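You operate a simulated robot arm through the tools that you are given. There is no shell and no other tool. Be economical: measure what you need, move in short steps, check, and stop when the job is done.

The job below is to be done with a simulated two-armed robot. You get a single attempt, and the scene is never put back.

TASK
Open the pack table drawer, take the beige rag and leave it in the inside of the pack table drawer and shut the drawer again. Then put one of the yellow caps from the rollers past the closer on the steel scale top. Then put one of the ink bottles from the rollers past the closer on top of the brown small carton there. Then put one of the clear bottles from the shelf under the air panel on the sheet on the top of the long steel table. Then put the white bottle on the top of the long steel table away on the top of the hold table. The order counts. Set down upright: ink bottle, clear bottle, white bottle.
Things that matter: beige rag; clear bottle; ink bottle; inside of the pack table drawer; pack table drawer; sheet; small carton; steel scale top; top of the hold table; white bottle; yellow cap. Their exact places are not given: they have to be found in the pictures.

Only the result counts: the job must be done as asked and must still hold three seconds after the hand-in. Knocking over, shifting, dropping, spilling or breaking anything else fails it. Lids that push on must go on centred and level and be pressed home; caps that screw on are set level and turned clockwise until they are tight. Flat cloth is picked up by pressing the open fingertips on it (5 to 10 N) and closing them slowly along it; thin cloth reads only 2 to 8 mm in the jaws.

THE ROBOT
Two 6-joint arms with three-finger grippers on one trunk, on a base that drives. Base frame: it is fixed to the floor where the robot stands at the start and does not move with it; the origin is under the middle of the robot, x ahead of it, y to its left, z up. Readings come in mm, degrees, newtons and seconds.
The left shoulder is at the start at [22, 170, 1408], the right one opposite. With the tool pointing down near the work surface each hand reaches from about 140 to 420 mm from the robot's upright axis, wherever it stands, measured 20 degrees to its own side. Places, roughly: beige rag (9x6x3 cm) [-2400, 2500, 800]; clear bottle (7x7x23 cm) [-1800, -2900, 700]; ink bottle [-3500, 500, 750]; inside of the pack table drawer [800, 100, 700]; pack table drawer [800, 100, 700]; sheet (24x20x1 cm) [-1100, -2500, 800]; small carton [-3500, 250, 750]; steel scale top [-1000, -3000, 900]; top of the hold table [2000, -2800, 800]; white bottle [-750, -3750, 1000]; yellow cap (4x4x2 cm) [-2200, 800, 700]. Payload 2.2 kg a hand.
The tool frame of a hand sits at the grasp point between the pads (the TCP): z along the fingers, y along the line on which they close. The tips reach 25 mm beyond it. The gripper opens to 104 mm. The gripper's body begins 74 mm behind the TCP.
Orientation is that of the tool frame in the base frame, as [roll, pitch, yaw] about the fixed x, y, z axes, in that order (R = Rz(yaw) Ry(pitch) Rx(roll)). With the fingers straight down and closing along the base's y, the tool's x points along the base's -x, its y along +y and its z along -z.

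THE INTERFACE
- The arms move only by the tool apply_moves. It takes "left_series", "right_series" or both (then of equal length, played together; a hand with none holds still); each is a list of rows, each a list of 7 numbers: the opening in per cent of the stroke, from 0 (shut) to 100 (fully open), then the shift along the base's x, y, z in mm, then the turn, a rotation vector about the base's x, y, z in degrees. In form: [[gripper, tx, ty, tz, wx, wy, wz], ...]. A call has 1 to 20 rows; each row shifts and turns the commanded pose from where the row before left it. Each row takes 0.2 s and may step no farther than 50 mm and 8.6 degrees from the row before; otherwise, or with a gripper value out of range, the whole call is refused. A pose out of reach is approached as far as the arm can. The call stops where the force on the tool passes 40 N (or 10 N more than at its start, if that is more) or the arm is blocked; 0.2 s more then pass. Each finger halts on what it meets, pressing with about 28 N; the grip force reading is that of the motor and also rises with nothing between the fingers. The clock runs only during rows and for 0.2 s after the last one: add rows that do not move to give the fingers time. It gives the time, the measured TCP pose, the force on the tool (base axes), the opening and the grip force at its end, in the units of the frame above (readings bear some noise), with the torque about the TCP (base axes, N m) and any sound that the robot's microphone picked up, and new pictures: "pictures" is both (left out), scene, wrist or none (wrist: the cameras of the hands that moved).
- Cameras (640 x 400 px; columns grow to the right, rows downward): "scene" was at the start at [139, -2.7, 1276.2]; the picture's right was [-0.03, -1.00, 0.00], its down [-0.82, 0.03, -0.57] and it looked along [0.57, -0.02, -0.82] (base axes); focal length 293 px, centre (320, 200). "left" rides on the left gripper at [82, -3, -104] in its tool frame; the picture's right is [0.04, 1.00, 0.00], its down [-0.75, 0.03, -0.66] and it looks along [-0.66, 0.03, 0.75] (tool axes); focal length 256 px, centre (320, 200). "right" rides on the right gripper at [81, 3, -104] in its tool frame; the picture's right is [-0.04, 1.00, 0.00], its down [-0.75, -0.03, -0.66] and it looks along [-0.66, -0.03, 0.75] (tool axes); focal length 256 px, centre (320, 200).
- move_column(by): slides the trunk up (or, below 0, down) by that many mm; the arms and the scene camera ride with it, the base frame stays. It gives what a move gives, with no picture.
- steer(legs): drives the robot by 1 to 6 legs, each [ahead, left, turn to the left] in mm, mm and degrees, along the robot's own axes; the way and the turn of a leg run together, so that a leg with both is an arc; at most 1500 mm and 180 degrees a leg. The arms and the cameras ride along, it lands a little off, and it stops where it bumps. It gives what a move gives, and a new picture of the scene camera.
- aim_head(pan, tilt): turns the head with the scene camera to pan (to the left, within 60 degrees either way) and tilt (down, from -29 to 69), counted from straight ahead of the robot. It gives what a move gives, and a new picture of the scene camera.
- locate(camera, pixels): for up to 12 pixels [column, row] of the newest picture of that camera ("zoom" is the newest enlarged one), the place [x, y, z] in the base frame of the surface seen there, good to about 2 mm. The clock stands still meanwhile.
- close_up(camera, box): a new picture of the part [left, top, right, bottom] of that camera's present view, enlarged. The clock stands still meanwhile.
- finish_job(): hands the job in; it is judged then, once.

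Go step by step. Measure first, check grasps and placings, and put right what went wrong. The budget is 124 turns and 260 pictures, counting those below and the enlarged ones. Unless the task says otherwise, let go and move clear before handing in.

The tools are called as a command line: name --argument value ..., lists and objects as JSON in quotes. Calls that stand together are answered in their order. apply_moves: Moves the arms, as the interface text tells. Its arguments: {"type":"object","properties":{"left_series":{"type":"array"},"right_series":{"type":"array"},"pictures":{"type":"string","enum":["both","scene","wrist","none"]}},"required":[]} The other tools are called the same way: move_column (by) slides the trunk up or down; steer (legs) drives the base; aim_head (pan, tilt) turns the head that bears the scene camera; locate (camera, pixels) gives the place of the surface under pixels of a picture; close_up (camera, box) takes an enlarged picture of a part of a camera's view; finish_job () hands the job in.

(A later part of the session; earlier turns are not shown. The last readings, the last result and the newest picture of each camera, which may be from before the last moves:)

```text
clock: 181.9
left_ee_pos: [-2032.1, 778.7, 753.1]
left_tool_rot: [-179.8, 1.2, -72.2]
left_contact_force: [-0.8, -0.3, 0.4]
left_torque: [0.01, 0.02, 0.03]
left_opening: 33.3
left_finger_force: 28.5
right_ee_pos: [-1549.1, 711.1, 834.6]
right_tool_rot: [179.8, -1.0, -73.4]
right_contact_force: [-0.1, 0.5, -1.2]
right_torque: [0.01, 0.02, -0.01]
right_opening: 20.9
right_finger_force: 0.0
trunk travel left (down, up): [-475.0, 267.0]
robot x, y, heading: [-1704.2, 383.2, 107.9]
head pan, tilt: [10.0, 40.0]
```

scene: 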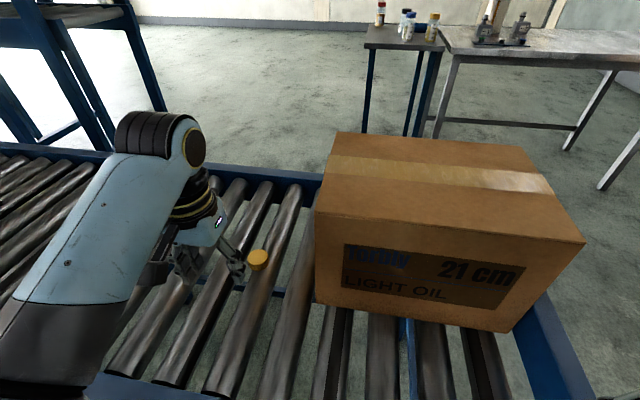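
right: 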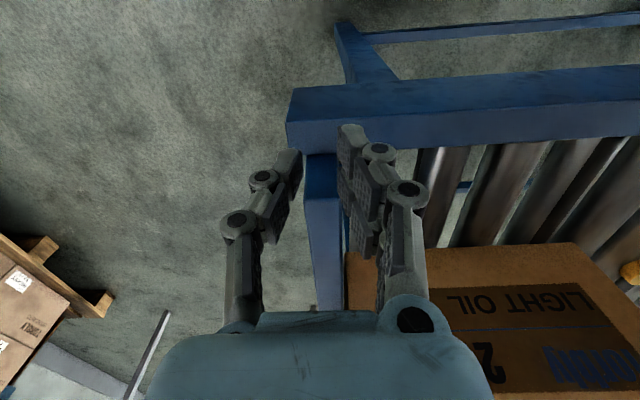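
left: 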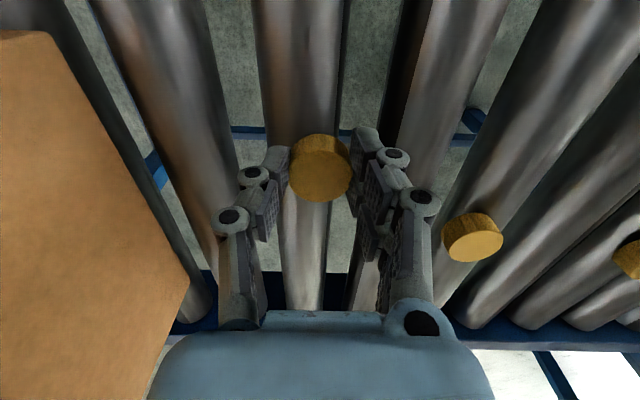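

Cap held (33 mm). Lift, back away from the conveyor, move to open floor and turn south to view the scale area.

apply_moves --left_series '[[10, 0, 0, 25, 0, 0, 0], [10, 0, 0, 25, 0, 0, 0], [10, 0, 0, 10, 0, 0, 0], [10, 5, -17, 0, 0, 0, 0], [10, 5, -17, 0, 0, 0, 0], [10, 5, -17, 0, 0, 0, 0], [10, 5, -17, 0, 0, 0, 0], [10, 0, 0, 0, 0, 0, 0]]' --pictures "none"

steer --legs '[[-400, 0, 0], [0, -900, 0], [-400, 0, 0], [0, 0, -178]]'

aim_head --pan 0 --tilt 15

```text
clock: 183.7
left_ee_pos: [-2012.3, 709.5, 813.4]
left_tool_rot: [-179.7, 1.2, -72.2]
left_contact_force: [0.0, 0.8, -0.1]
left_torque: [-0.02, -0.01, -0.02]
left_opening: 33.9
left_finger_force: 27.4
right_ee_pos: [-1546.7, 711.6, 834.2]
right_tool_rot: [179.8, -1.0, -73.4]
right_contact_force: [0.7, 0.5, -0.4]
right_torque: [-0.01, 0.02, 0.0]
right_opening: 20.8
right_finger_force: 0.1
trunk travel left (down, up): [-475.0, 267.0]
robot x, y, heading: [-1705.3, 389.3, 108.2]
head pan, tilt: [10.0, 40.0]
```

```text
clock: 199.7
left_ee_pos: [-315.3, -406.9, 813.3]
left_tool_rot: [-179.7, 1.2, 108.6]
left_contact_force: [0.6, 0.4, 0.3]
left_torque: [0.03, 0.01, 0.01]
left_opening: 34.0
left_finger_force: 27.8
right_ee_pos: [-780.4, -415.4, 834.6]
right_tool_rot: [179.8, -1.0, 107.4]
right_contact_force: [0.0, 0.7, -0.7]
right_torque: [0.0, 0.03, 0.01]
right_opening: 21.1
right_finger_force: 0.1
trunk travel left (down, up): [-475.0, 267.0]
robot x, y, heading: [-630.3, -88.5, -71.1]
head pan, tilt: [10.0, 40.0]
```

scene: 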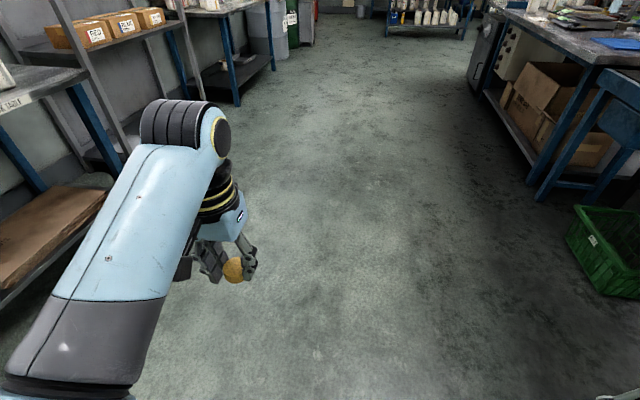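

```text
clock: 200.6
left_ee_pos: [-315.0, -407.4, 814.0]
left_tool_rot: [-179.9, 1.2, 108.6]
left_contact_force: [0.0, 0.2, 0.8]
left_torque: [-0.03, 0.0, 0.0]
left_opening: 33.9
left_finger_force: 28.0
right_ee_pos: [-780.3, -415.7, 834.9]
right_tool_rot: [179.9, -1.0, 107.4]
right_contact_force: [0.4, 0.2, -0.8]
right_torque: [0.03, -0.01, 0.04]
right_opening: 21.0
right_finger_force: 0.0
trunk travel left (down, up): [-475.0, 267.0]
robot x, y, heading: [-625.8, -87.3, -71.5]
head pan, tilt: [0.0, 15.0]
```

scene: 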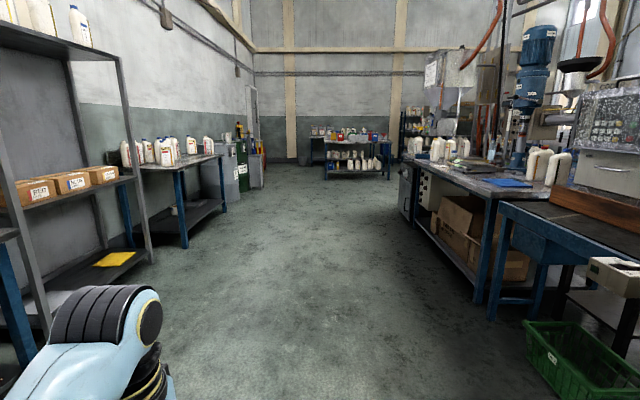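

The long bench on the right holds the blue sheet (508,182), and the scale is farther along. I zoom in and measure.

close_up --camera "scene" --box '[380, 90, 600, 230]'

locate --camera "scene" --pixels '[[508, 182], [405, 160], [492, 200], [480, 300], [440, 150], [465, 150], [555, 165], [130, 165], [215, 155], [180, 160], [350, 150]]'

close_up --camera "scene" --box '[100, 90, 260, 250]'

```text
2.86 times, centred on (490, 160) of scene
```

zoom: 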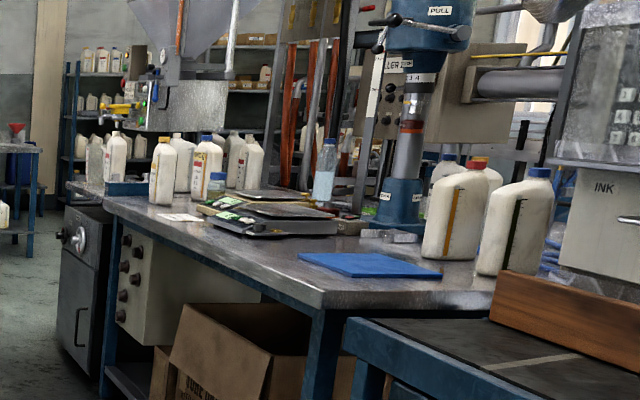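

```text
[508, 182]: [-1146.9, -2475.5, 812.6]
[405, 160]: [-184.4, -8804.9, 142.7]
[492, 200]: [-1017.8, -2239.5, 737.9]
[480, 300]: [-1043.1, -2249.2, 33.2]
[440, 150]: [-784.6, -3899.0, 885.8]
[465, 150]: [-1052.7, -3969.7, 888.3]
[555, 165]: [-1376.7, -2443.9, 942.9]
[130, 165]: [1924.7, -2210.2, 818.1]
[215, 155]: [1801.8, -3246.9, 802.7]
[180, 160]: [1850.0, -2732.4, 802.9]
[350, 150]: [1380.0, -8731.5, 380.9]
```

```text
2.50 times, centred on (180, 170) of scene
```

zoom: 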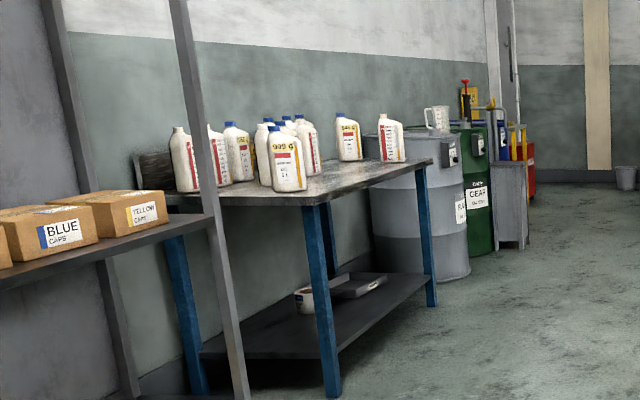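

Bench and two scales are at right along the aisle; the hold table is likely the left one near (1850,-2730). I drive down the aisle and look right.

steer --legs '[[1100, -200, 0], [1100, -200, 0]]'

aim_head --pan -58 --tilt 30

locate --camera "scene" --pixels '[[320, 200], [200, 200], [450, 200], [320, 260], [400, 260], [200, 260]]'

```text
clock: 211.4
left_ee_pos: [-49.2, -2590.7, 814.6]
left_tool_rot: [-179.7, 1.1, 106.7]
left_contact_force: [0.0, 0.2, 0.3]
left_torque: [0.02, 0.04, 0.01]
left_opening: 33.9
left_finger_force: 28.1
right_ee_pos: [-514.0, -2585.0, 834.2]
right_tool_rot: [179.8, -1.0, 105.5]
right_contact_force: [-0.1, -0.3, 0.3]
right_torque: [0.03, 0.02, 0.01]
right_opening: 20.8
right_finger_force: 0.1
trunk travel left (down, up): [-475.0, 267.0]
robot x, y, heading: [-351.3, -2261.1, -72.9]
head pan, tilt: [0.0, 15.0]
```

scene: 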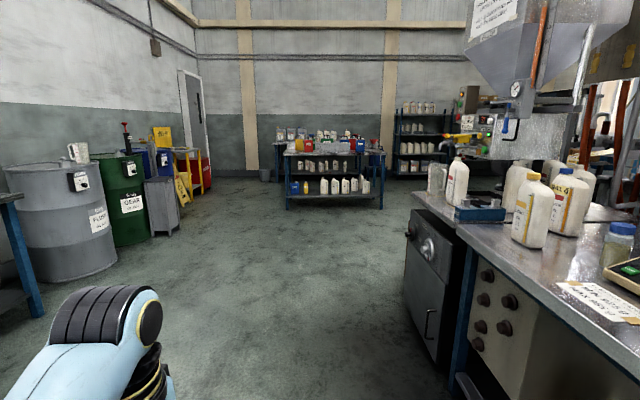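

```text
clock: 212.7
left_ee_pos: [-49.6, -2590.6, 814.2]
left_tool_rot: [-179.8, 1.2, 106.6]
left_contact_force: [0.5, 0.9, -0.5]
left_torque: [-0.01, -0.01, 0.0]
left_opening: 34.0
left_finger_force: 27.8
right_ee_pos: [-513.3, -2584.8, 835.0]
right_tool_rot: [179.7, -1.0, 105.6]
right_contact_force: [0.6, 0.2, -0.2]
right_torque: [0.0, -0.01, 0.0]
right_opening: 20.8
right_finger_force: 0.2
trunk travel left (down, up): [-475.0, 267.0]
robot x, y, heading: [-350.8, -2258.6, -73.2]
head pan, tilt: [-58.0, 30.0]
```

scene: 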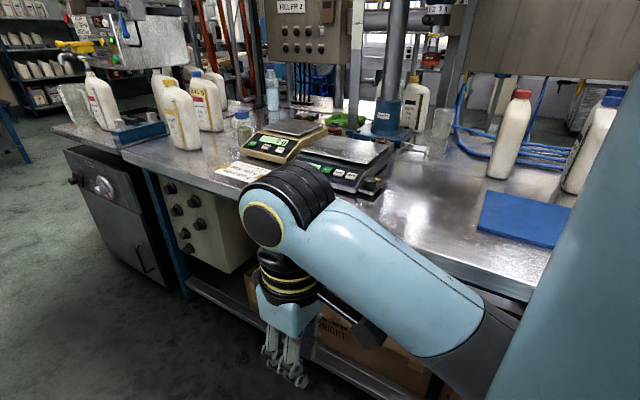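

```text
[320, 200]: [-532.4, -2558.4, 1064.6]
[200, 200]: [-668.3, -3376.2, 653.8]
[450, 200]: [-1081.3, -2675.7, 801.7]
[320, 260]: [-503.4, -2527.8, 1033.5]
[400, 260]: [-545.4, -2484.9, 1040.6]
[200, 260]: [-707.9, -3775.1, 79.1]
```

Two scales: a brass-coloured one (285,130) and the steel one (345,150). I measure the steel top, its surroundings and the bench edge.

close_up --camera "scene" --box '[220, 90, 420, 215]'

locate --camera "scene" --pixels '[[345, 148], [305, 148], [330, 136], [385, 147], [365, 162], [290, 128], [130, 155], [230, 187], [520, 290], [245, 125], [520, 220], [390, 130]]'

```text
3.20 times, centred on (320, 152) of scene
```

zoom: 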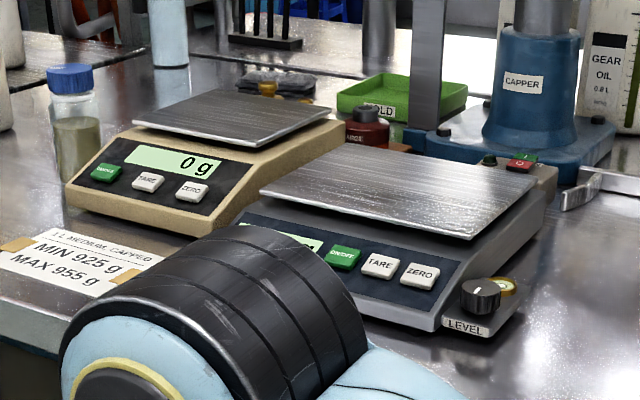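

```text
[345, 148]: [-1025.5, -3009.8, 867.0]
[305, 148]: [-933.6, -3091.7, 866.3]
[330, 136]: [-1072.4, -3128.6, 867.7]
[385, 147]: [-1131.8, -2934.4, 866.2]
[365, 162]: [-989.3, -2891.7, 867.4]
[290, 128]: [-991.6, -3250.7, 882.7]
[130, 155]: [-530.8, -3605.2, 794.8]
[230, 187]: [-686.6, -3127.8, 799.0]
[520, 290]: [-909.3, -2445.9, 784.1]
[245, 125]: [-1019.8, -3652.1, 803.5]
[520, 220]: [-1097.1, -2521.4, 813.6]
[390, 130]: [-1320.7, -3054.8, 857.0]
```

Steel platform centre (-1032,-3011), z 867, 292 mm in from the bench edge (bench normal 198°). I raise the trunk 80, turn to face the bench and move in.

move_column --by 80

steer --legs '[[0, 0, -88.8], [0, 315, 0], [340, 0, 0]]'

aim_head --pan 10 --tilt 45

```text
clock: 213.9
left_ee_pos: [-49.0, -2592.5, 894.2]
left_tool_rot: [-179.8, 1.1, 106.6]
left_contact_force: [-0.2, 0.1, -1.2]
left_torque: [0.0, 0.01, -0.02]
left_opening: 34.1
left_finger_force: 27.9
right_ee_pos: [-514.4, -2584.2, 914.7]
right_tool_rot: [179.8, -0.9, 105.5]
right_contact_force: [-0.4, 0.3, 0.0]
right_torque: [0.01, -0.02, 0.01]
right_opening: 21.0
right_finger_force: 0.1
trunk travel left (down, up): [-555.0, 187.0]
robot x, y, heading: [-351.4, -2260.6, -73.3]
head pan, tilt: [-58.0, 30.0]
```

```text
clock: 221.6
left_ee_pos: [-886.2, -2989.0, 893.7]
left_tool_rot: [-179.9, 1.1, 18.8]
left_contact_force: [-0.8, -0.7, 0.1]
left_torque: [-0.01, -0.01, 0.0]
left_opening: 33.9
left_finger_force: 28.3
right_ee_pos: [-896.1, -2522.9, 913.2]
right_tool_rot: [179.9, -1.0, 17.5]
right_contact_force: [-0.1, -0.3, -0.1]
right_torque: [0.04, -0.03, 0.01]
right_opening: 20.9
right_finger_force: 0.1
trunk travel left (down, up): [-555.0, 187.0]
robot x, y, heading: [-567.6, -2679.0, -160.9]
head pan, tilt: [-58.0, 30.0]
```

scene: 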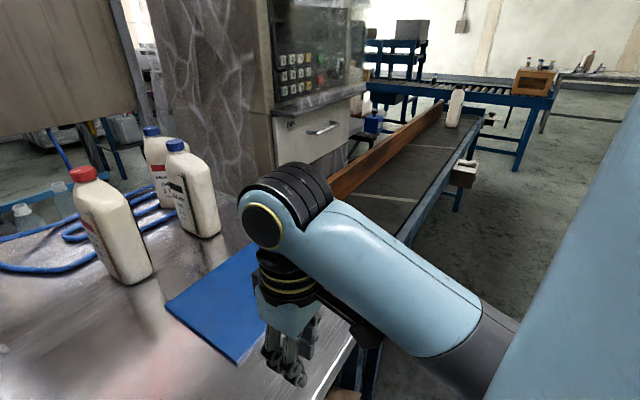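

```text
clock: 223.0
left_ee_pos: [-885.8, -2988.7, 893.1]
left_tool_rot: [-179.7, 1.2, 18.7]
left_contact_force: [-0.2, 0.3, 0.7]
left_torque: [-0.01, -0.01, 0.04]
left_opening: 34.1
left_finger_force: 28.0
right_ee_pos: [-894.7, -2523.1, 913.6]
right_tool_rot: [179.8, -1.0, 17.7]
right_contact_force: [0.5, 0.1, -0.6]
right_torque: [0.01, -0.01, 0.0]
right_opening: 20.9
right_finger_force: 0.0
trunk travel left (down, up): [-555.0, 187.0]
robot x, y, heading: [-569.7, -2678.1, -160.7]
head pan, tilt: [10.0, 45.0]
```

scene: 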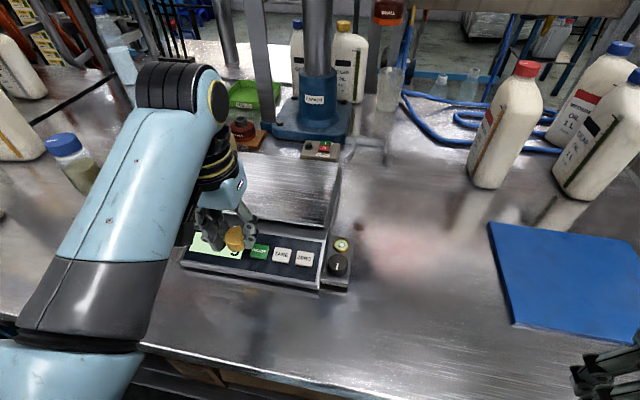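

The cap is in front of the steel platform (280,185). Raise 50, drive 30 mm ahead, then reach over the platform.

apply_moves --left_series '[[10, 0, 0, 25, 0, 0, 0], [10, 0, 0, 25, 0, 0, 0], [10, 0, 0, 0, 0, 0, 0]]' --pictures "none"

steer --legs '[[30, 0, 0]]'

apply_moves --left_series '[[10, -20, -3, 0, 0, 0, 0], [10, -20, -3, 0, 0, 0, 0], [10, -20, -3, 0, 0, 0, 0], [10, -20, -3, 0, 0, 0, 0], [10, 0, 0, 0, 0, 0, 0]]' --pictures "both"

```text
clock: 223.8
left_ee_pos: [-880.8, -2992.2, 932.6]
left_tool_rot: [179.4, 1.1, 18.9]
left_contact_force: [0.4, -0.8, 0.8]
left_torque: [0.02, 0.01, 0.0]
left_opening: 33.8
left_finger_force: 28.3
left hand out of reach, approached as far as the arm can: row 2
right_ee_pos: [-895.5, -2521.5, 914.5]
right_tool_rot: [179.8, -1.0, 17.6]
right_contact_force: [-0.5, -0.6, -1.0]
right_torque: [0.01, 0.02, 0.02]
right_opening: 20.8
right_finger_force: 0.1
trunk travel left (down, up): [-555.0, 187.0]
robot x, y, heading: [-563.9, -2676.8, -160.8]
head pan, tilt: [10.0, 45.0]
```

```text
clock: 224.7
left_ee_pos: [-896.0, -2998.3, 933.2]
left_tool_rot: [179.3, 0.9, 18.9]
left_contact_force: [-0.4, 0.9, -0.3]
left_torque: [0.0, 0.03, 0.03]
left_opening: 34.2
left_finger_force: 27.4
right_ee_pos: [-911.6, -2528.9, 915.5]
right_tool_rot: [179.8, -0.9, 17.6]
right_contact_force: [-0.5, -0.1, -0.6]
right_torque: [0.01, 0.02, -0.01]
right_opening: 20.5
right_finger_force: 0.1
trunk travel left (down, up): [-555.0, 187.0]
robot x, y, heading: [-587.1, -2682.3, -160.9]
head pan, tilt: [10.0, 45.0]
stopped in leg 1: the robot was blocked; the commanded pose is now the measured one
```

scene: 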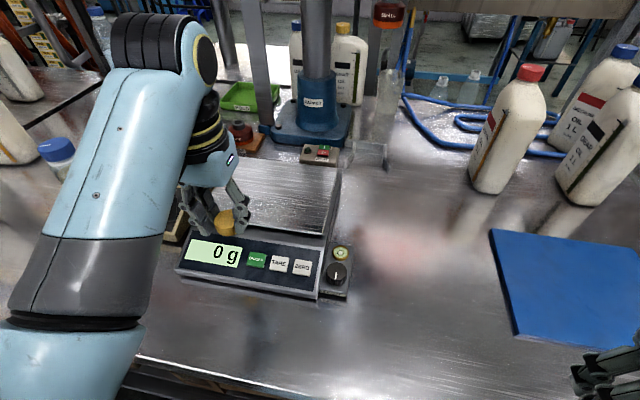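

```text
clock: 225.9
left_ee_pos: [-978.2, -3009.8, 933.1]
left_tool_rot: [179.4, 1.1, 18.9]
left_contact_force: [-0.7, 0.3, 0.3]
left_torque: [-0.03, -0.01, 0.03]
left_opening: 33.8
left_finger_force: 27.9
right_ee_pos: [-911.9, -2528.1, 913.9]
right_tool_rot: [179.7, -1.0, 17.6]
right_contact_force: [0.5, -0.1, 0.4]
right_torque: [0.01, 0.0, 0.0]
right_opening: 20.8
right_finger_force: 0.1
trunk travel left (down, up): [-555.0, 187.0]
robot x, y, heading: [-581.7, -2677.4, -160.8]
head pan, tilt: [10.0, 45.0]
```

scene: 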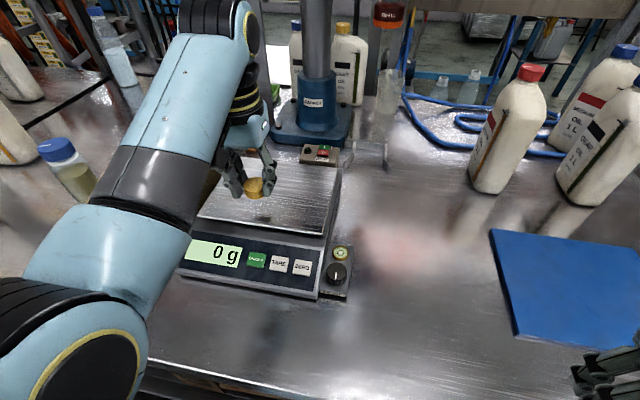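
left: 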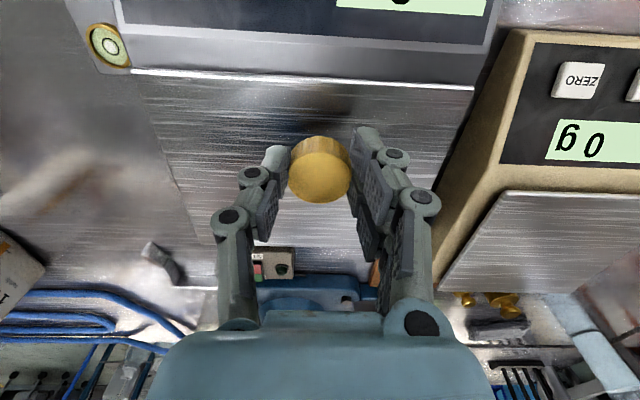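

The cap is over the platform; I go 18 mm deeper, then lower in small steps until it touches.

apply_moves --left_series '[[10, -17, -5, 0, 0, 0, 0], [10, 0, 0, -15, 0, 0, 0], [10, 0, 0, -10, 0, 0, 0], [10, 0, 0, -3, 0, 0, 0], [10, 0, 0, -2, 0, 0, 0], [10, 0, 0, 0, 0, 0, 0]]' --pictures "none"

```text
clock: 227.3
left_ee_pos: [-994.7, -3014.6, 903.1]
left_tool_rot: [179.2, 1.0, 18.9]
left_contact_force: [0.9, -0.4, -0.3]
left_torque: [-0.01, -0.03, 0.02]
left_opening: 34.2
left_finger_force: 27.7
right_ee_pos: [-911.6, -2529.2, 913.8]
right_tool_rot: [179.9, -1.0, 17.6]
right_contact_force: [0.4, -0.8, -0.6]
right_torque: [-0.02, 0.01, 0.02]
right_opening: 20.5
right_finger_force: 0.0
trunk travel left (down, up): [-555.0, 187.0]
robot x, y, heading: [-582.0, -2679.8, -160.8]
head pan, tilt: [10.0, 45.0]
```

apply_moves --left_series '[[10, 0, 0, -1.5, 0, 0, 0], [10, 0, 0, -1.5, 0, 0, 0], [10, 0, 0, 0, 0, 0, 0], [35, 0, 0, 0, 0, 0, 0], [50, 0, 0, 0, 0, 0, 0], [60, 0, 0, 0, 0, 0, 0], [60, 0, 0, 10, 0, 0, 0], [60, 0, 0, 20, 0, 0, 0], [60, 0, 0, 10, 0, 0, 0], [60, 14, 4, 0, 0, 0, 0], [60, 14, 4, 0, 0, 0, 0], [60, 14, 4, 0, 0, 0, 0], [60, 14, 4, 0, 0, 0, 0], [60, 0, 0, 0, 0, 0, 0]]' --pictures "both"

```text
clock: 230.3
left_ee_pos: [-936.4, -3010.5, 941.1]
left_tool_rot: [178.2, 1.4, 19.1]
left_contact_force: [0.7, -0.9, 0.3]
left_torque: [-0.01, 0.02, 0.03]
left_opening: 62.4
left_finger_force: 0.0
right_ee_pos: [-911.7, -2528.9, 913.9]
right_tool_rot: [179.8, -0.9, 17.6]
right_contact_force: [0.3, 0.1, 0.0]
right_torque: [0.01, -0.04, -0.02]
right_opening: 20.9
right_finger_force: 0.0
trunk travel left (down, up): [-555.0, 187.0]
robot x, y, heading: [-584.3, -2680.7, -160.6]
head pan, tilt: [10.0, 45.0]
```

scene: 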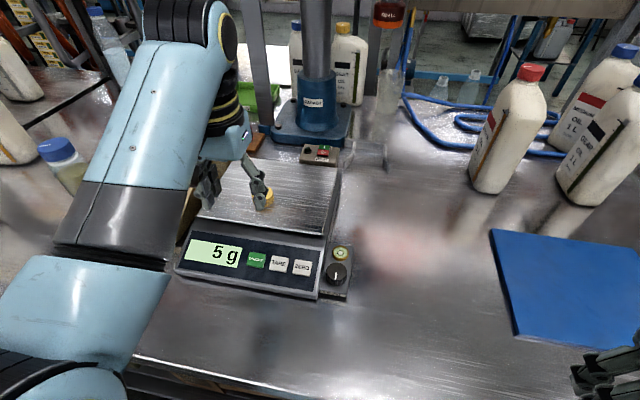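
left: 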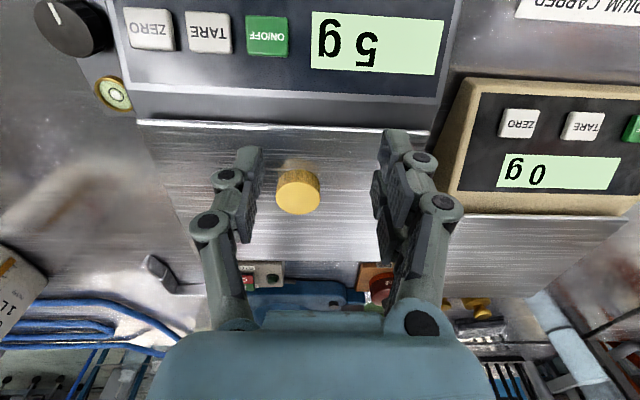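

The scale reads 5 g: the cap is placed and free. Now to the ink bottles: back off, return up the aisle and along the conveyor westward at a safe distance.

steer --legs '[[-330, 0, 0], [0, 0, -91], [1225, -230, 0], [1225, -230, 0], [400, 0, 0], [0, 1450, 0]]'

aim_head --pan 35 --tilt 30

```text
clock: 257.0
left_ee_pos: [-2408.4, 123.4, 939.3]
left_tool_rot: [178.4, 1.0, -69.7]
left_contact_force: [0.1, -1.0, -0.6]
left_torque: [0.0, -0.04, -0.04]
left_opening: 62.4
left_finger_force: 0.1
right_ee_pos: [-1928.6, 110.2, 914.7]
right_tool_rot: [179.8, -0.9, -71.2]
right_contact_force: [-0.6, -0.6, 0.8]
right_torque: [0.01, -0.02, -0.01]
right_opening: 20.9
right_finger_force: 0.1
trunk travel left (down, up): [-555.0, 187.0]
robot x, y, heading: [-2071.9, -221.7, 110.2]
head pan, tilt: [10.0, 45.0]
```

scene: 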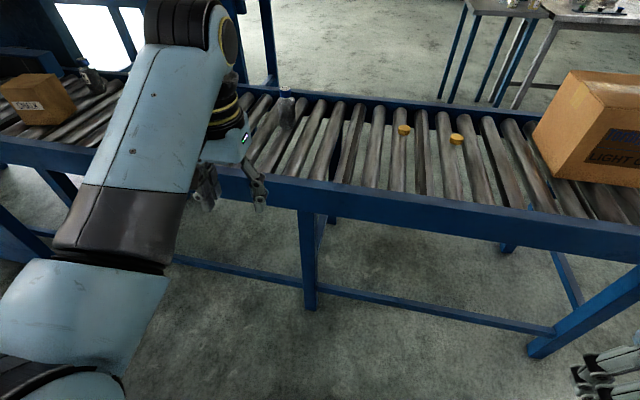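

```text
clock: 257.9
left_ee_pos: [-2409.4, 124.2, 937.0]
left_tool_rot: [178.1, 1.0, -69.6]
left_contact_force: [0.1, 0.4, 0.1]
left_torque: [0.01, 0.02, 0.01]
left_opening: 62.4
left_finger_force: 0.1
right_ee_pos: [-1927.9, 111.1, 914.8]
right_tool_rot: [179.8, -0.9, -71.2]
right_contact_force: [-0.1, 1.0, 0.0]
right_torque: [0.01, 0.0, 0.01]
right_opening: 20.7
right_finger_force: 0.1
trunk travel left (down, up): [-555.0, 187.0]
robot x, y, heading: [-2076.6, -219.9, 110.1]
head pan, tilt: [35.0, 30.0]
```

scene: 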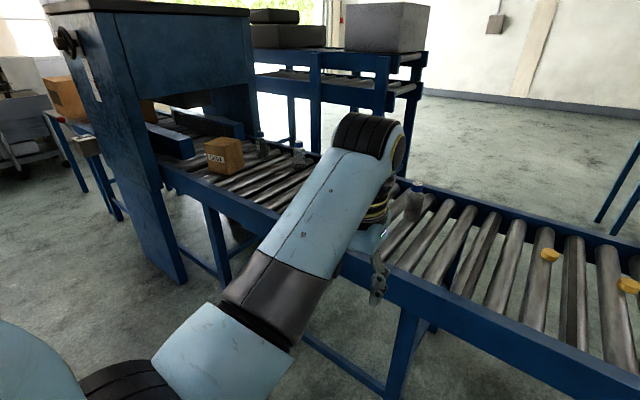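

The small brown carton is at (225,155) and ink bottles at (262,148), (300,155), (415,200). I measure them.

close_up --camera "scene" --box '[170, 110, 330, 220]'

locate --camera "scene" --pixels '[[223, 143], [208, 160], [243, 150], [262, 148], [300, 155], [414, 205], [255, 203], [180, 140], [175, 255], [210, 170]]'

```text
3.64 times, centred on (250, 165) of scene
```

zoom: 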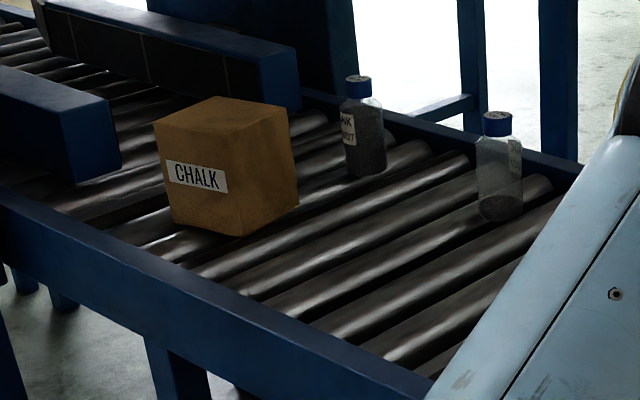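

```text
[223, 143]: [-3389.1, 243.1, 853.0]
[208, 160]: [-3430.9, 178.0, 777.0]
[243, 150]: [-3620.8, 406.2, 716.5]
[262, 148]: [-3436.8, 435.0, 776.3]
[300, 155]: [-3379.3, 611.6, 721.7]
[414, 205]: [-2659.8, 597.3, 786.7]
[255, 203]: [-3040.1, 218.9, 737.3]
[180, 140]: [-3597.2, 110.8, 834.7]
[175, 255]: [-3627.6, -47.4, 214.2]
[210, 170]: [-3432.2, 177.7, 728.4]
```

Bottle at ≈(-2670,608) is the easiest to reach; the carton top is z≈853. Lower the trunk 80, square up and approach that bottle with the left jaws open wide.

move_column --by -70

steer --legs '[[0, 0, -1.9], [0, 118, 0], [425, 0, 0]]'

apply_moves --left_series '[[100, 0, 0, 0, -1, 0, 0], [100, 0, 0, 0, 0, 0, 0], [100, 0, 0, 0, 0, 0, 0]]' --pictures "wrist"

```text
clock: 258.9
left_ee_pos: [-2410.4, 122.9, 868.6]
left_tool_rot: [178.0, 1.0, -69.7]
left_contact_force: [1.0, 0.1, -0.6]
left_torque: [-0.01, -0.02, -0.01]
left_opening: 62.4
left_finger_force: 0.0
right_ee_pos: [-1927.3, 110.7, 844.5]
right_tool_rot: [179.7, -0.9, -71.2]
right_contact_force: [-0.8, -0.6, -0.2]
right_torque: [0.04, 0.02, -0.01]
right_opening: 20.5
right_finger_force: 0.2
trunk travel left (down, up): [-485.0, 257.0]
robot x, y, heading: [-2074.7, -222.3, 110.4]
head pan, tilt: [35.0, 30.0]
```

```text
clock: 262.7
left_ee_pos: [-2640.3, 502.7, 868.5]
left_tool_rot: [178.0, 1.0, -71.8]
left_contact_force: [1.0, 0.1, 0.4]
left_torque: [0.0, -0.02, -0.02]
left_opening: 62.4
left_finger_force: 0.1
right_ee_pos: [-2157.0, 470.9, 843.7]
right_tool_rot: [179.8, -0.9, -73.5]
right_contact_force: [0.6, 0.8, -0.5]
right_torque: [0.02, 0.05, -0.02]
right_opening: 20.9
right_finger_force: 0.0
trunk travel left (down, up): [-485.0, 257.0]
robot x, y, heading: [-2314.9, 145.8, 107.9]
head pan, tilt: [35.0, 30.0]
```

scene: 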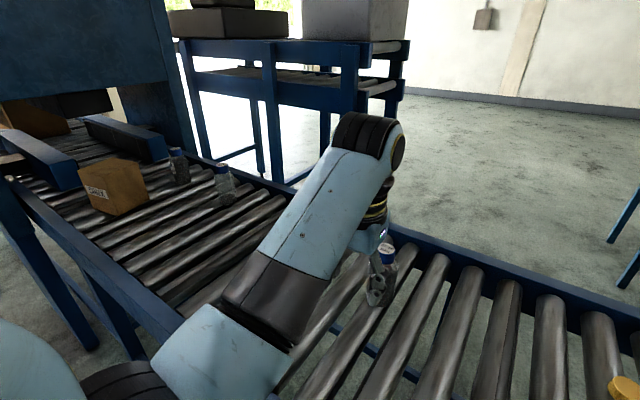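

```text
clock: 263.5
left_ee_pos: [-2639.9, 499.9, 868.0]
left_tool_rot: [177.5, 0.0, -71.8]
left_contact_force: [-0.8, -0.1, 0.3]
left_torque: [0.04, 0.0, 0.03]
left_opening: 104.0
left_finger_force: 0.0
right_ee_pos: [-2157.4, 471.6, 844.1]
right_tool_rot: [179.8, -0.9, -73.5]
right_contact_force: [1.0, 0.7, 0.6]
right_torque: [0.01, 0.0, 0.02]
right_opening: 20.9
right_finger_force: 0.0
trunk travel left (down, up): [-485.0, 257.0]
robot x, y, heading: [-2315.1, 146.9, 107.9]
head pan, tilt: [35.0, 30.0]
```

left: 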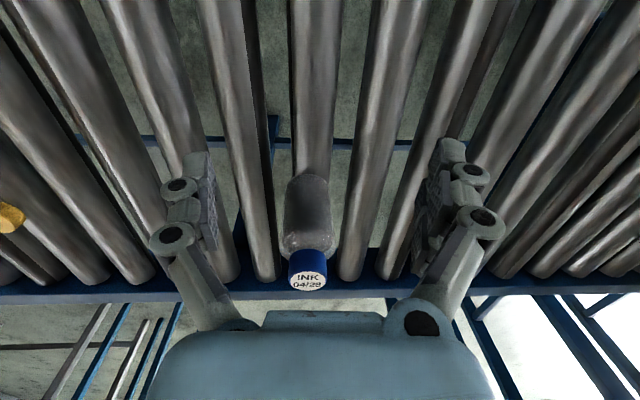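

locate --camera "left" --pixels '[[307, 281], [288, 280], [327, 280], [307, 255], [307, 215], [307, 182], [285, 215], [331, 215]]'

close_up --camera "left" --box '[250, 150, 370, 300]'

```text
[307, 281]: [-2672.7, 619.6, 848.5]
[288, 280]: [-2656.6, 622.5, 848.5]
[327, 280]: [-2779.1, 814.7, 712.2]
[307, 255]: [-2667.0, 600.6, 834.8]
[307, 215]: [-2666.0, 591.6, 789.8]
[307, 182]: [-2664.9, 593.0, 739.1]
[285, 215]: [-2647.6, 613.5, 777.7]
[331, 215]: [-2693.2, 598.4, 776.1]
```

```text
2.67 times, centred on (310, 225) of left
```

zoom: 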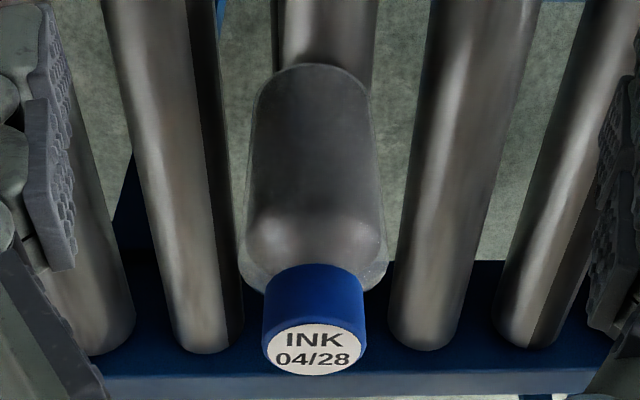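

Bottle centre ≈(-2673,615), cap top 848, ~48 mm wide. Drive 50 mm ahead, reach over it and descend around its body.

steer --legs '[[50, 0, 0]]'

apply_moves --left_series '[[100, -4, 17, 0, 0, 0, 0], [100, -4, 17, 0, 0, 0, 0], [100, -4, 17, 0, 0, 0, 0], [100, -5, 16, 0, 0, 0, 0], [100, 0, 0, 0, 0, 0, 0]]' --pictures "wrist"

```text
clock: 264.2
left_ee_pos: [-2638.3, 502.5, 867.8]
left_tool_rot: [177.5, 0.0, -71.8]
left_contact_force: [-0.4, 0.0, -0.6]
left_torque: [-0.02, 0.05, -0.03]
left_opening: 104.1
left_finger_force: 0.1
right_ee_pos: [-2155.6, 471.9, 844.2]
right_tool_rot: [179.7, -1.0, -73.4]
right_contact_force: [1.2, 0.0, 0.1]
right_torque: [0.01, 0.01, 0.0]
right_opening: 21.0
right_finger_force: 0.1
trunk travel left (down, up): [-485.0, 257.0]
robot x, y, heading: [-2314.6, 144.8, 108.1]
head pan, tilt: [35.0, 30.0]
stopped in leg 1: the robot was blocked; the commanded pose is now the measured one
```

scene: 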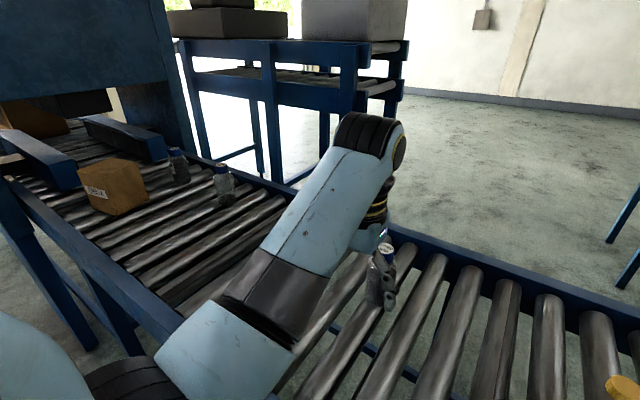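

```text
clock: 265.4
left_ee_pos: [-2656.2, 568.8, 867.3]
left_tool_rot: [177.4, 0.0, -71.8]
left_contact_force: [-0.9, 0.9, -0.2]
left_torque: [-0.01, -0.03, 0.02]
left_opening: 103.9
left_finger_force: 0.1
right_ee_pos: [-2155.7, 472.4, 843.5]
right_tool_rot: [179.8, -0.9, -73.5]
right_contact_force: [0.4, -0.1, 0.3]
right_torque: [0.01, -0.04, 0.0]
right_opening: 20.7
right_finger_force: 0.1
trunk travel left (down, up): [-485.0, 257.0]
robot x, y, heading: [-2317.8, 146.7, 108.2]
head pan, tilt: [35.0, 30.0]
```

left: 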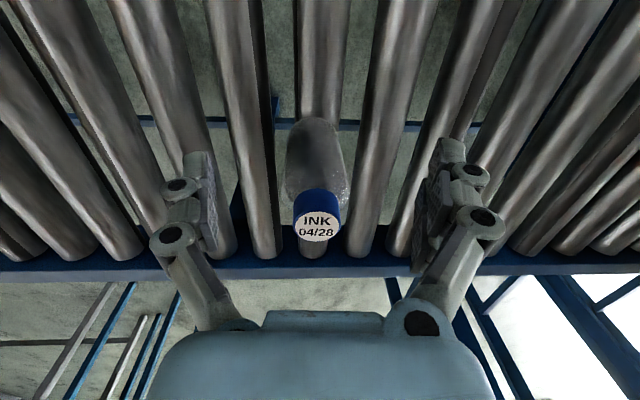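

The base is stopped by the conveyor frame here, so I try reaching the last 50 mm with the arm at this height.

apply_moves --left_series '[[100, -5, 16, 0, 0, 0, 0], [100, -5, 16, 0, 0, 0, 0], [100, -5, 15, 0, 0, 0, 0], [100, 0, 0, 0, 0, 0, 0]]' --pictures "none"

```text
clock: 266.4
left_ee_pos: [-2670.5, 615.3, 868.2]
left_tool_rot: [177.4, -0.1, -71.8]
left_contact_force: [-0.2, 0.8, -0.1]
left_torque: [0.0, 0.0, -0.02]
left_opening: 103.8
left_finger_force: 0.0
right_ee_pos: [-2156.6, 472.0, 844.7]
right_tool_rot: [179.9, -0.9, -73.5]
right_contact_force: [0.5, -0.1, 0.5]
right_torque: [-0.03, -0.01, 0.0]
right_opening: 20.9
right_finger_force: 0.0
trunk travel left (down, up): [-485.0, 257.0]
robot x, y, heading: [-2317.4, 141.1, 108.0]
head pan, tilt: [35.0, 30.0]
```

It reaches easily. Now descend around the bottle to z≈786 and close.

apply_moves --left_series '[[100, -2, 0, -20, 1.5, 0, 0], [100, 0, 0, -20, 1, 0, 0], [100, 0, 0, -20, 0, 0, 0], [100, 0, 0, -20, 0, 0, 0], [100, 0, 0, 0, 0, 0, 0], [75, 0, 0, 0, 0, 0, 0], [55, 0, 0, 0, 0, 0, 0], [40, 0, 0, 0, 0, 0, 0], [30, 0, 0, 0, 0, 0, 0], [30, 0, 0, 0, 0, 0, 0]]' --pictures "wrist"

```text
clock: 268.6
left_ee_pos: [-2672.6, 617.5, 786.9]
left_tool_rot: [178.3, 2.5, -71.7]
left_contact_force: [2.2, 0.5, 3.4]
left_torque: [0.07, -0.24, -0.02]
left_opening: 53.9
left_finger_force: 28.1
right_ee_pos: [-2153.2, 471.6, 844.0]
right_tool_rot: [179.8, -0.9, -73.5]
right_contact_force: [0.3, 0.7, 0.1]
right_torque: [0.01, 0.0, -0.02]
right_opening: 20.9
right_finger_force: 0.1
trunk travel left (down, up): [-485.0, 257.0]
robot x, y, heading: [-2312.0, 145.8, 107.9]
head pan, tilt: [35.0, 30.0]
```

left: 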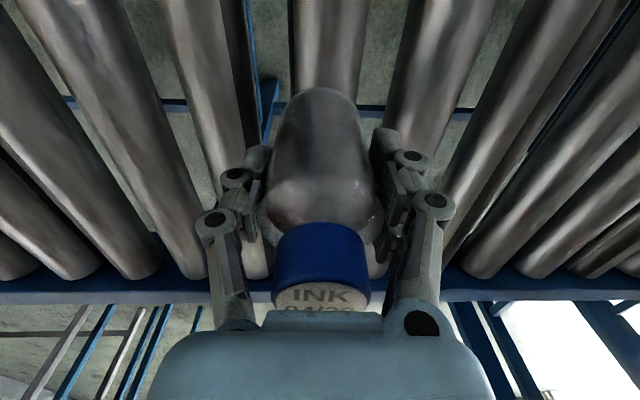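

Gripped at 54 mm. Lift with arm and trunk, back off, and carry it along the conveyor toward the small carton.

apply_moves --left_series '[[30, 0, 0, 15, 0, 0, 0], [30, 0, 0, 20, 0, 0, 0], [30, 0, 0, 20, 0, 0, 0], [30, 5, -16, 5, 0, 0, 0], [30, 5, -16, 0, 0, 0, 0], [30, 5, -16, 0, 0, 0, 0], [30, 5, -16, 0, 0, 0, 0], [30, 0, 0, 0, 0, 0, 0]]' --pictures "none"

move_column --by 120

steer --legs '[[-70, 0, 0], [0, 770, 0]]'

aim_head --pan 5 --tilt 45

```text
clock: 270.4
left_ee_pos: [-2651.8, 551.5, 847.2]
left_tool_rot: [178.3, 2.5, -71.7]
left_contact_force: [0.7, -0.4, -2.3]
left_torque: [-0.01, 0.03, 0.0]
left_opening: 53.7
left_finger_force: 28.4
right_ee_pos: [-2155.5, 472.7, 843.7]
right_tool_rot: [179.9, -0.9, -73.6]
right_contact_force: [-0.5, 0.4, 0.3]
right_torque: [0.01, 0.0, 0.0]
right_opening: 20.9
right_finger_force: 0.0
trunk travel left (down, up): [-485.0, 257.0]
robot x, y, heading: [-2315.2, 143.2, 108.2]
head pan, tilt: [35.0, 30.0]
```

```text
clock: 271.9
left_ee_pos: [-2652.7, 552.5, 966.4]
left_tool_rot: [178.3, 2.3, -71.8]
left_contact_force: [0.6, 0.7, -2.5]
left_torque: [-0.05, 0.01, 0.02]
left_opening: 53.6
left_finger_force: 28.3
right_ee_pos: [-2156.4, 471.7, 964.1]
right_tool_rot: [179.7, -0.9, -73.6]
right_contact_force: [-0.1, -0.6, -0.3]
right_torque: [-0.02, 0.0, -0.04]
right_opening: 20.9
right_finger_force: 0.0
trunk travel left (down, up): [-605.0, 137.0]
robot x, y, heading: [-2313.1, 144.5, 107.8]
head pan, tilt: [35.0, 30.0]
```

```text
clock: 276.8
left_ee_pos: [-3371.4, 249.2, 967.5]
left_tool_rot: [178.2, 2.4, -72.1]
left_contact_force: [0.4, 0.0, -1.8]
left_torque: [0.05, 0.0, -0.02]
left_opening: 53.7
left_finger_force: 28.0
right_ee_pos: [-2874.1, 166.2, 964.6]
right_tool_rot: [179.9, -0.8, -73.7]
right_contact_force: [-0.5, -0.5, 0.1]
right_torque: [0.0, -0.04, -0.02]
right_opening: 20.7
right_finger_force: 0.2
trunk travel left (down, up): [-605.0, 137.0]
robot x, y, heading: [-3033.5, -160.3, 107.9]
head pan, tilt: [35.0, 30.0]
```

scene: 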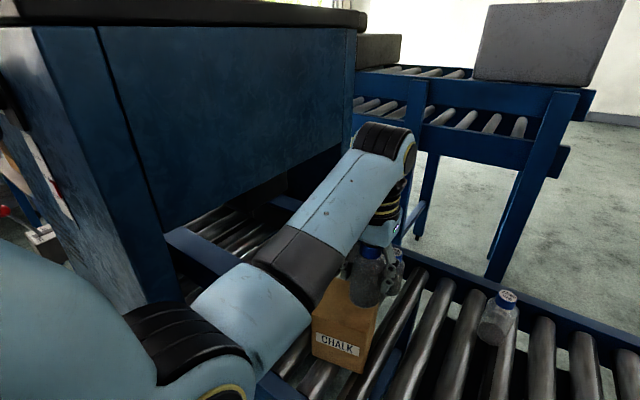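

```text
clock: 277.7
left_ee_pos: [-3370.8, 249.6, 967.8]
left_tool_rot: [178.3, 2.4, -72.1]
left_contact_force: [0.6, 0.4, -2.6]
left_torque: [-0.01, 0.0, 0.04]
left_opening: 53.5
left_finger_force: 28.5
right_ee_pos: [-2874.3, 165.5, 965.2]
right_tool_rot: [179.8, -0.8, -73.8]
right_contact_force: [-0.2, -0.3, -0.4]
right_torque: [0.03, -0.01, 0.02]
right_opening: 20.8
right_finger_force: 0.1
trunk travel left (down, up): [-605.0, 137.0]
robot x, y, heading: [-3034.2, -158.1, 107.6]
head pan, tilt: [5.0, 45.0]
```

scene: 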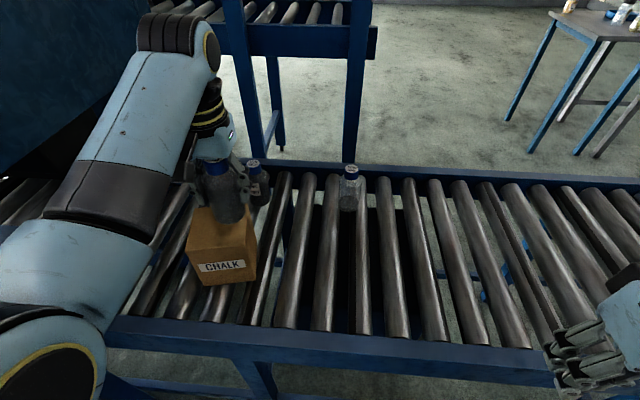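

The bottle is nearly above the carton. I look through the left wrist camera and measure the carton's top.

close_up --camera "left" --box '[0, 0, 640, 400]'

locate --camera "scene" --pixels '[[195, 250], [215, 250], [250, 245], [200, 215], [243, 215], [258, 235], [190, 235], [350, 172], [255, 163]]'

```text
1.00 times, centred on (320, 200) of left (not enlarged: the box is as wide or as high as the picture)
```

zoom: 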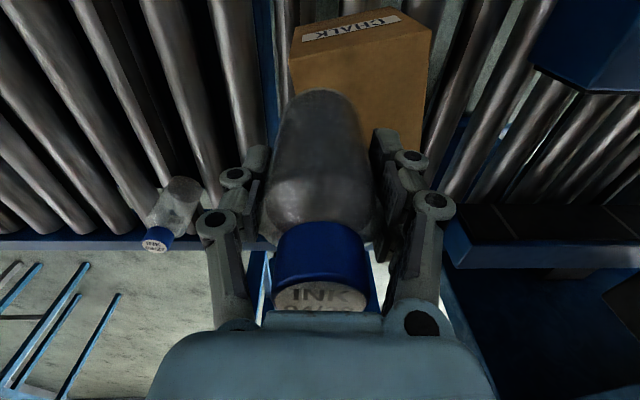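

```text
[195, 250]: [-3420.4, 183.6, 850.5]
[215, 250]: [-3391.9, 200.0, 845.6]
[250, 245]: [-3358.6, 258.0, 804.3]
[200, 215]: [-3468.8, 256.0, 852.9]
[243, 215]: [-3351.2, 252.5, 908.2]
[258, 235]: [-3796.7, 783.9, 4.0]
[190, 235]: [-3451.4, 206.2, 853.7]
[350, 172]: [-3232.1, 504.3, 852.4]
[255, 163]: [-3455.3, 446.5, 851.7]
```

locate --camera "zoom" --pixels '[[291, 58], [295, 40], [400, 8], [432, 40], [412, 130], [290, 95], [360, 60], [275, 120]]'

```text
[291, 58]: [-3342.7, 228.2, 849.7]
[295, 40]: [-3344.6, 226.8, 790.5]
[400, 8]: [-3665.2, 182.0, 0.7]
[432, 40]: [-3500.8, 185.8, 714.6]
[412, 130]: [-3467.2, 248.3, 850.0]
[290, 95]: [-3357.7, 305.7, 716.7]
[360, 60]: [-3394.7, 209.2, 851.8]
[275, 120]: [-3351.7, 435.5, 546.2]
```

locate --camera "zoom" --pixels '[[428, 30], [426, 22], [427, 50], [422, 80], [416, 110], [300, 58], [293, 75], [296, 90], [340, 48], [400, 25], [390, 120], [375, 100]]'

```text
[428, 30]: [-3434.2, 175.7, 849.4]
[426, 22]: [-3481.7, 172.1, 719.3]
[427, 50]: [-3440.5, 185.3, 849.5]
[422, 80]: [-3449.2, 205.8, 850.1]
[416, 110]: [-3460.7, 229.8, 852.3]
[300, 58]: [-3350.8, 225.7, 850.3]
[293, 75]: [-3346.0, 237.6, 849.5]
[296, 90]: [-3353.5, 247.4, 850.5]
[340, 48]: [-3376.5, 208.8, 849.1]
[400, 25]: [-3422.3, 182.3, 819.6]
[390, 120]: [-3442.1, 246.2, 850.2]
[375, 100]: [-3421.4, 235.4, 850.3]
```

The carton top spans ≈106 mm, centre ≈(-3410,244), z≈851. Move the bottle over it and lower to just above.

apply_moves --left_series '[[30, -19, -3, 0, 0, 0, 0], [30, -19, -3, 0, 0, 0, 0], [30, 0, 0, 0, 0, 0, 0], [30, 0, 0, -15, 0, 0, 0], [30, 0, 0, -15, 0, 0, 0], [30, 0, 0, -10, 0, 0, 0], [30, 0, 0, -4, 0, 0, 0], [30, 0, 0, 0, 0, 0, 0]]' --pictures "both"

```text
clock: 279.5
left_ee_pos: [-3409.4, 241.8, 923.6]
left_tool_rot: [178.3, 2.4, -72.0]
left_contact_force: [0.3, 0.8, -2.3]
left_torque: [0.01, 0.03, 0.0]
left_opening: 53.3
left_finger_force: 28.0
right_ee_pos: [-2873.6, 165.5, 963.9]
right_tool_rot: [179.8, -0.9, -73.6]
right_contact_force: [0.1, -0.4, -0.5]
right_torque: [0.02, -0.01, 0.04]
right_opening: 20.9
right_finger_force: 0.1
trunk travel left (down, up): [-605.0, 137.0]
robot x, y, heading: [-3033.9, -160.0, 107.7]
head pan, tilt: [5.0, 45.0]
```

scene: 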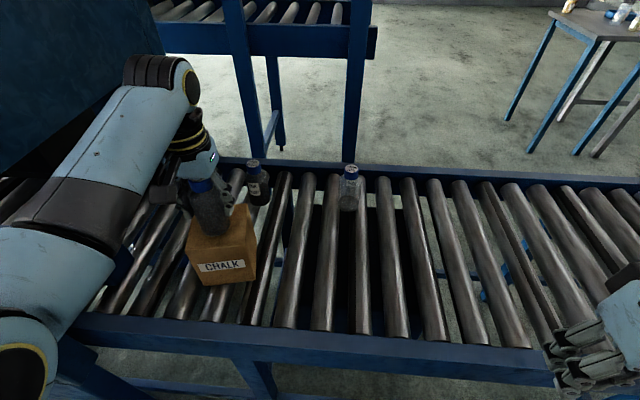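
left: 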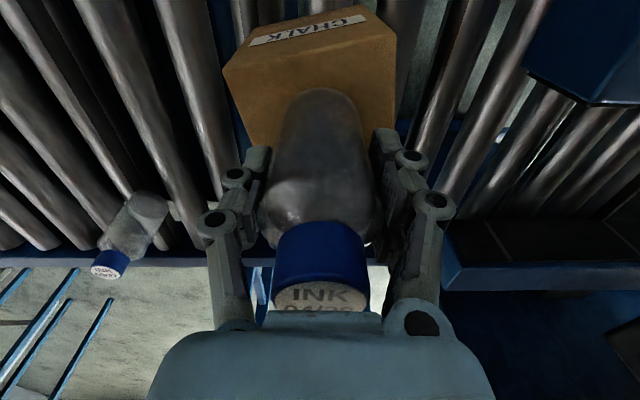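

locate --camera "left" --pixels '[[230, 75], [236, 100], [243, 135], [392, 60], [390, 90], [388, 125], [320, 95], [390, 40]]'

close_up --camera "scene" --box '[160, 140, 300, 300]'

```text
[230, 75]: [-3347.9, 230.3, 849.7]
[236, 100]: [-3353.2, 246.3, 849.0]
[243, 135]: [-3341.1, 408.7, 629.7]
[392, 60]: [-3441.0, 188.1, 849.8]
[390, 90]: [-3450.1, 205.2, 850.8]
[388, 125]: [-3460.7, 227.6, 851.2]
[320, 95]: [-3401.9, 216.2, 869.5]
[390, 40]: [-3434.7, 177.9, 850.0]
```

```text
2.50 times, centred on (230, 220) of scene
```

zoom: 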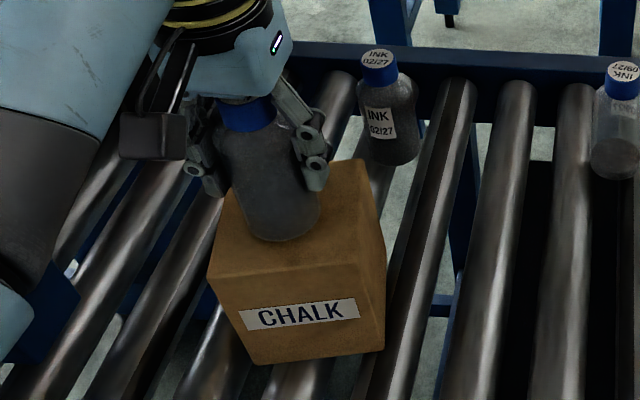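

The bottle base sits at the middle of the carton top. Lower in small steps to contact.

apply_moves --left_series '[[30, 0, 0, -3, 0, 0, 0], [30, 0, 0, -2, 0, 0, 0], [30, 0, 0, 0, 0, 0, 0]]' --pictures "none"

```text
clock: 280.3
left_ee_pos: [-3408.3, 241.7, 919.2]
left_tool_rot: [178.2, 2.5, -72.1]
left_contact_force: [0.5, -0.5, -1.9]
left_torque: [0.01, -0.01, 0.05]
left_opening: 53.3
left_finger_force: 27.8
right_ee_pos: [-2874.2, 166.9, 964.0]
right_tool_rot: [179.8, -0.9, -73.7]
right_contact_force: [-0.2, 0.0, 0.5]
right_torque: [-0.01, 0.0, 0.0]
right_opening: 20.7
right_finger_force: 0.0
trunk travel left (down, up): [-605.0, 137.0]
robot x, y, heading: [-3030.2, -159.9, 107.8]
head pan, tilt: [5.0, 45.0]
```

apply_moves --left_series '[[30, 0, 0, -1.5, 0, 0, 0], [30, 0, 0, -1.5, 0, 0, 0], [30, 0, 0, 0, 0, 0, 0]]' --pictures "none"

```text
clock: 281.1
left_ee_pos: [-3407.3, 243.2, 917.2]
left_tool_rot: [178.3, 2.6, -72.0]
left_contact_force: [-1.7, -1.8, 19.5]
left_torque: [-0.09, -0.37, -0.01]
left_opening: 53.5
left_finger_force: 28.3
right_ee_pos: [-2872.0, 164.8, 964.7]
right_tool_rot: [179.8, -0.7, -73.7]
right_contact_force: [-0.9, -0.5, 0.0]
right_torque: [0.02, 0.0, -0.03]
right_opening: 20.7
right_finger_force: 0.0
trunk travel left (down, up): [-605.0, 137.0]
robot x, y, heading: [-3035.3, -158.8, 108.0]
head pan, tilt: [5.0, 45.0]
```

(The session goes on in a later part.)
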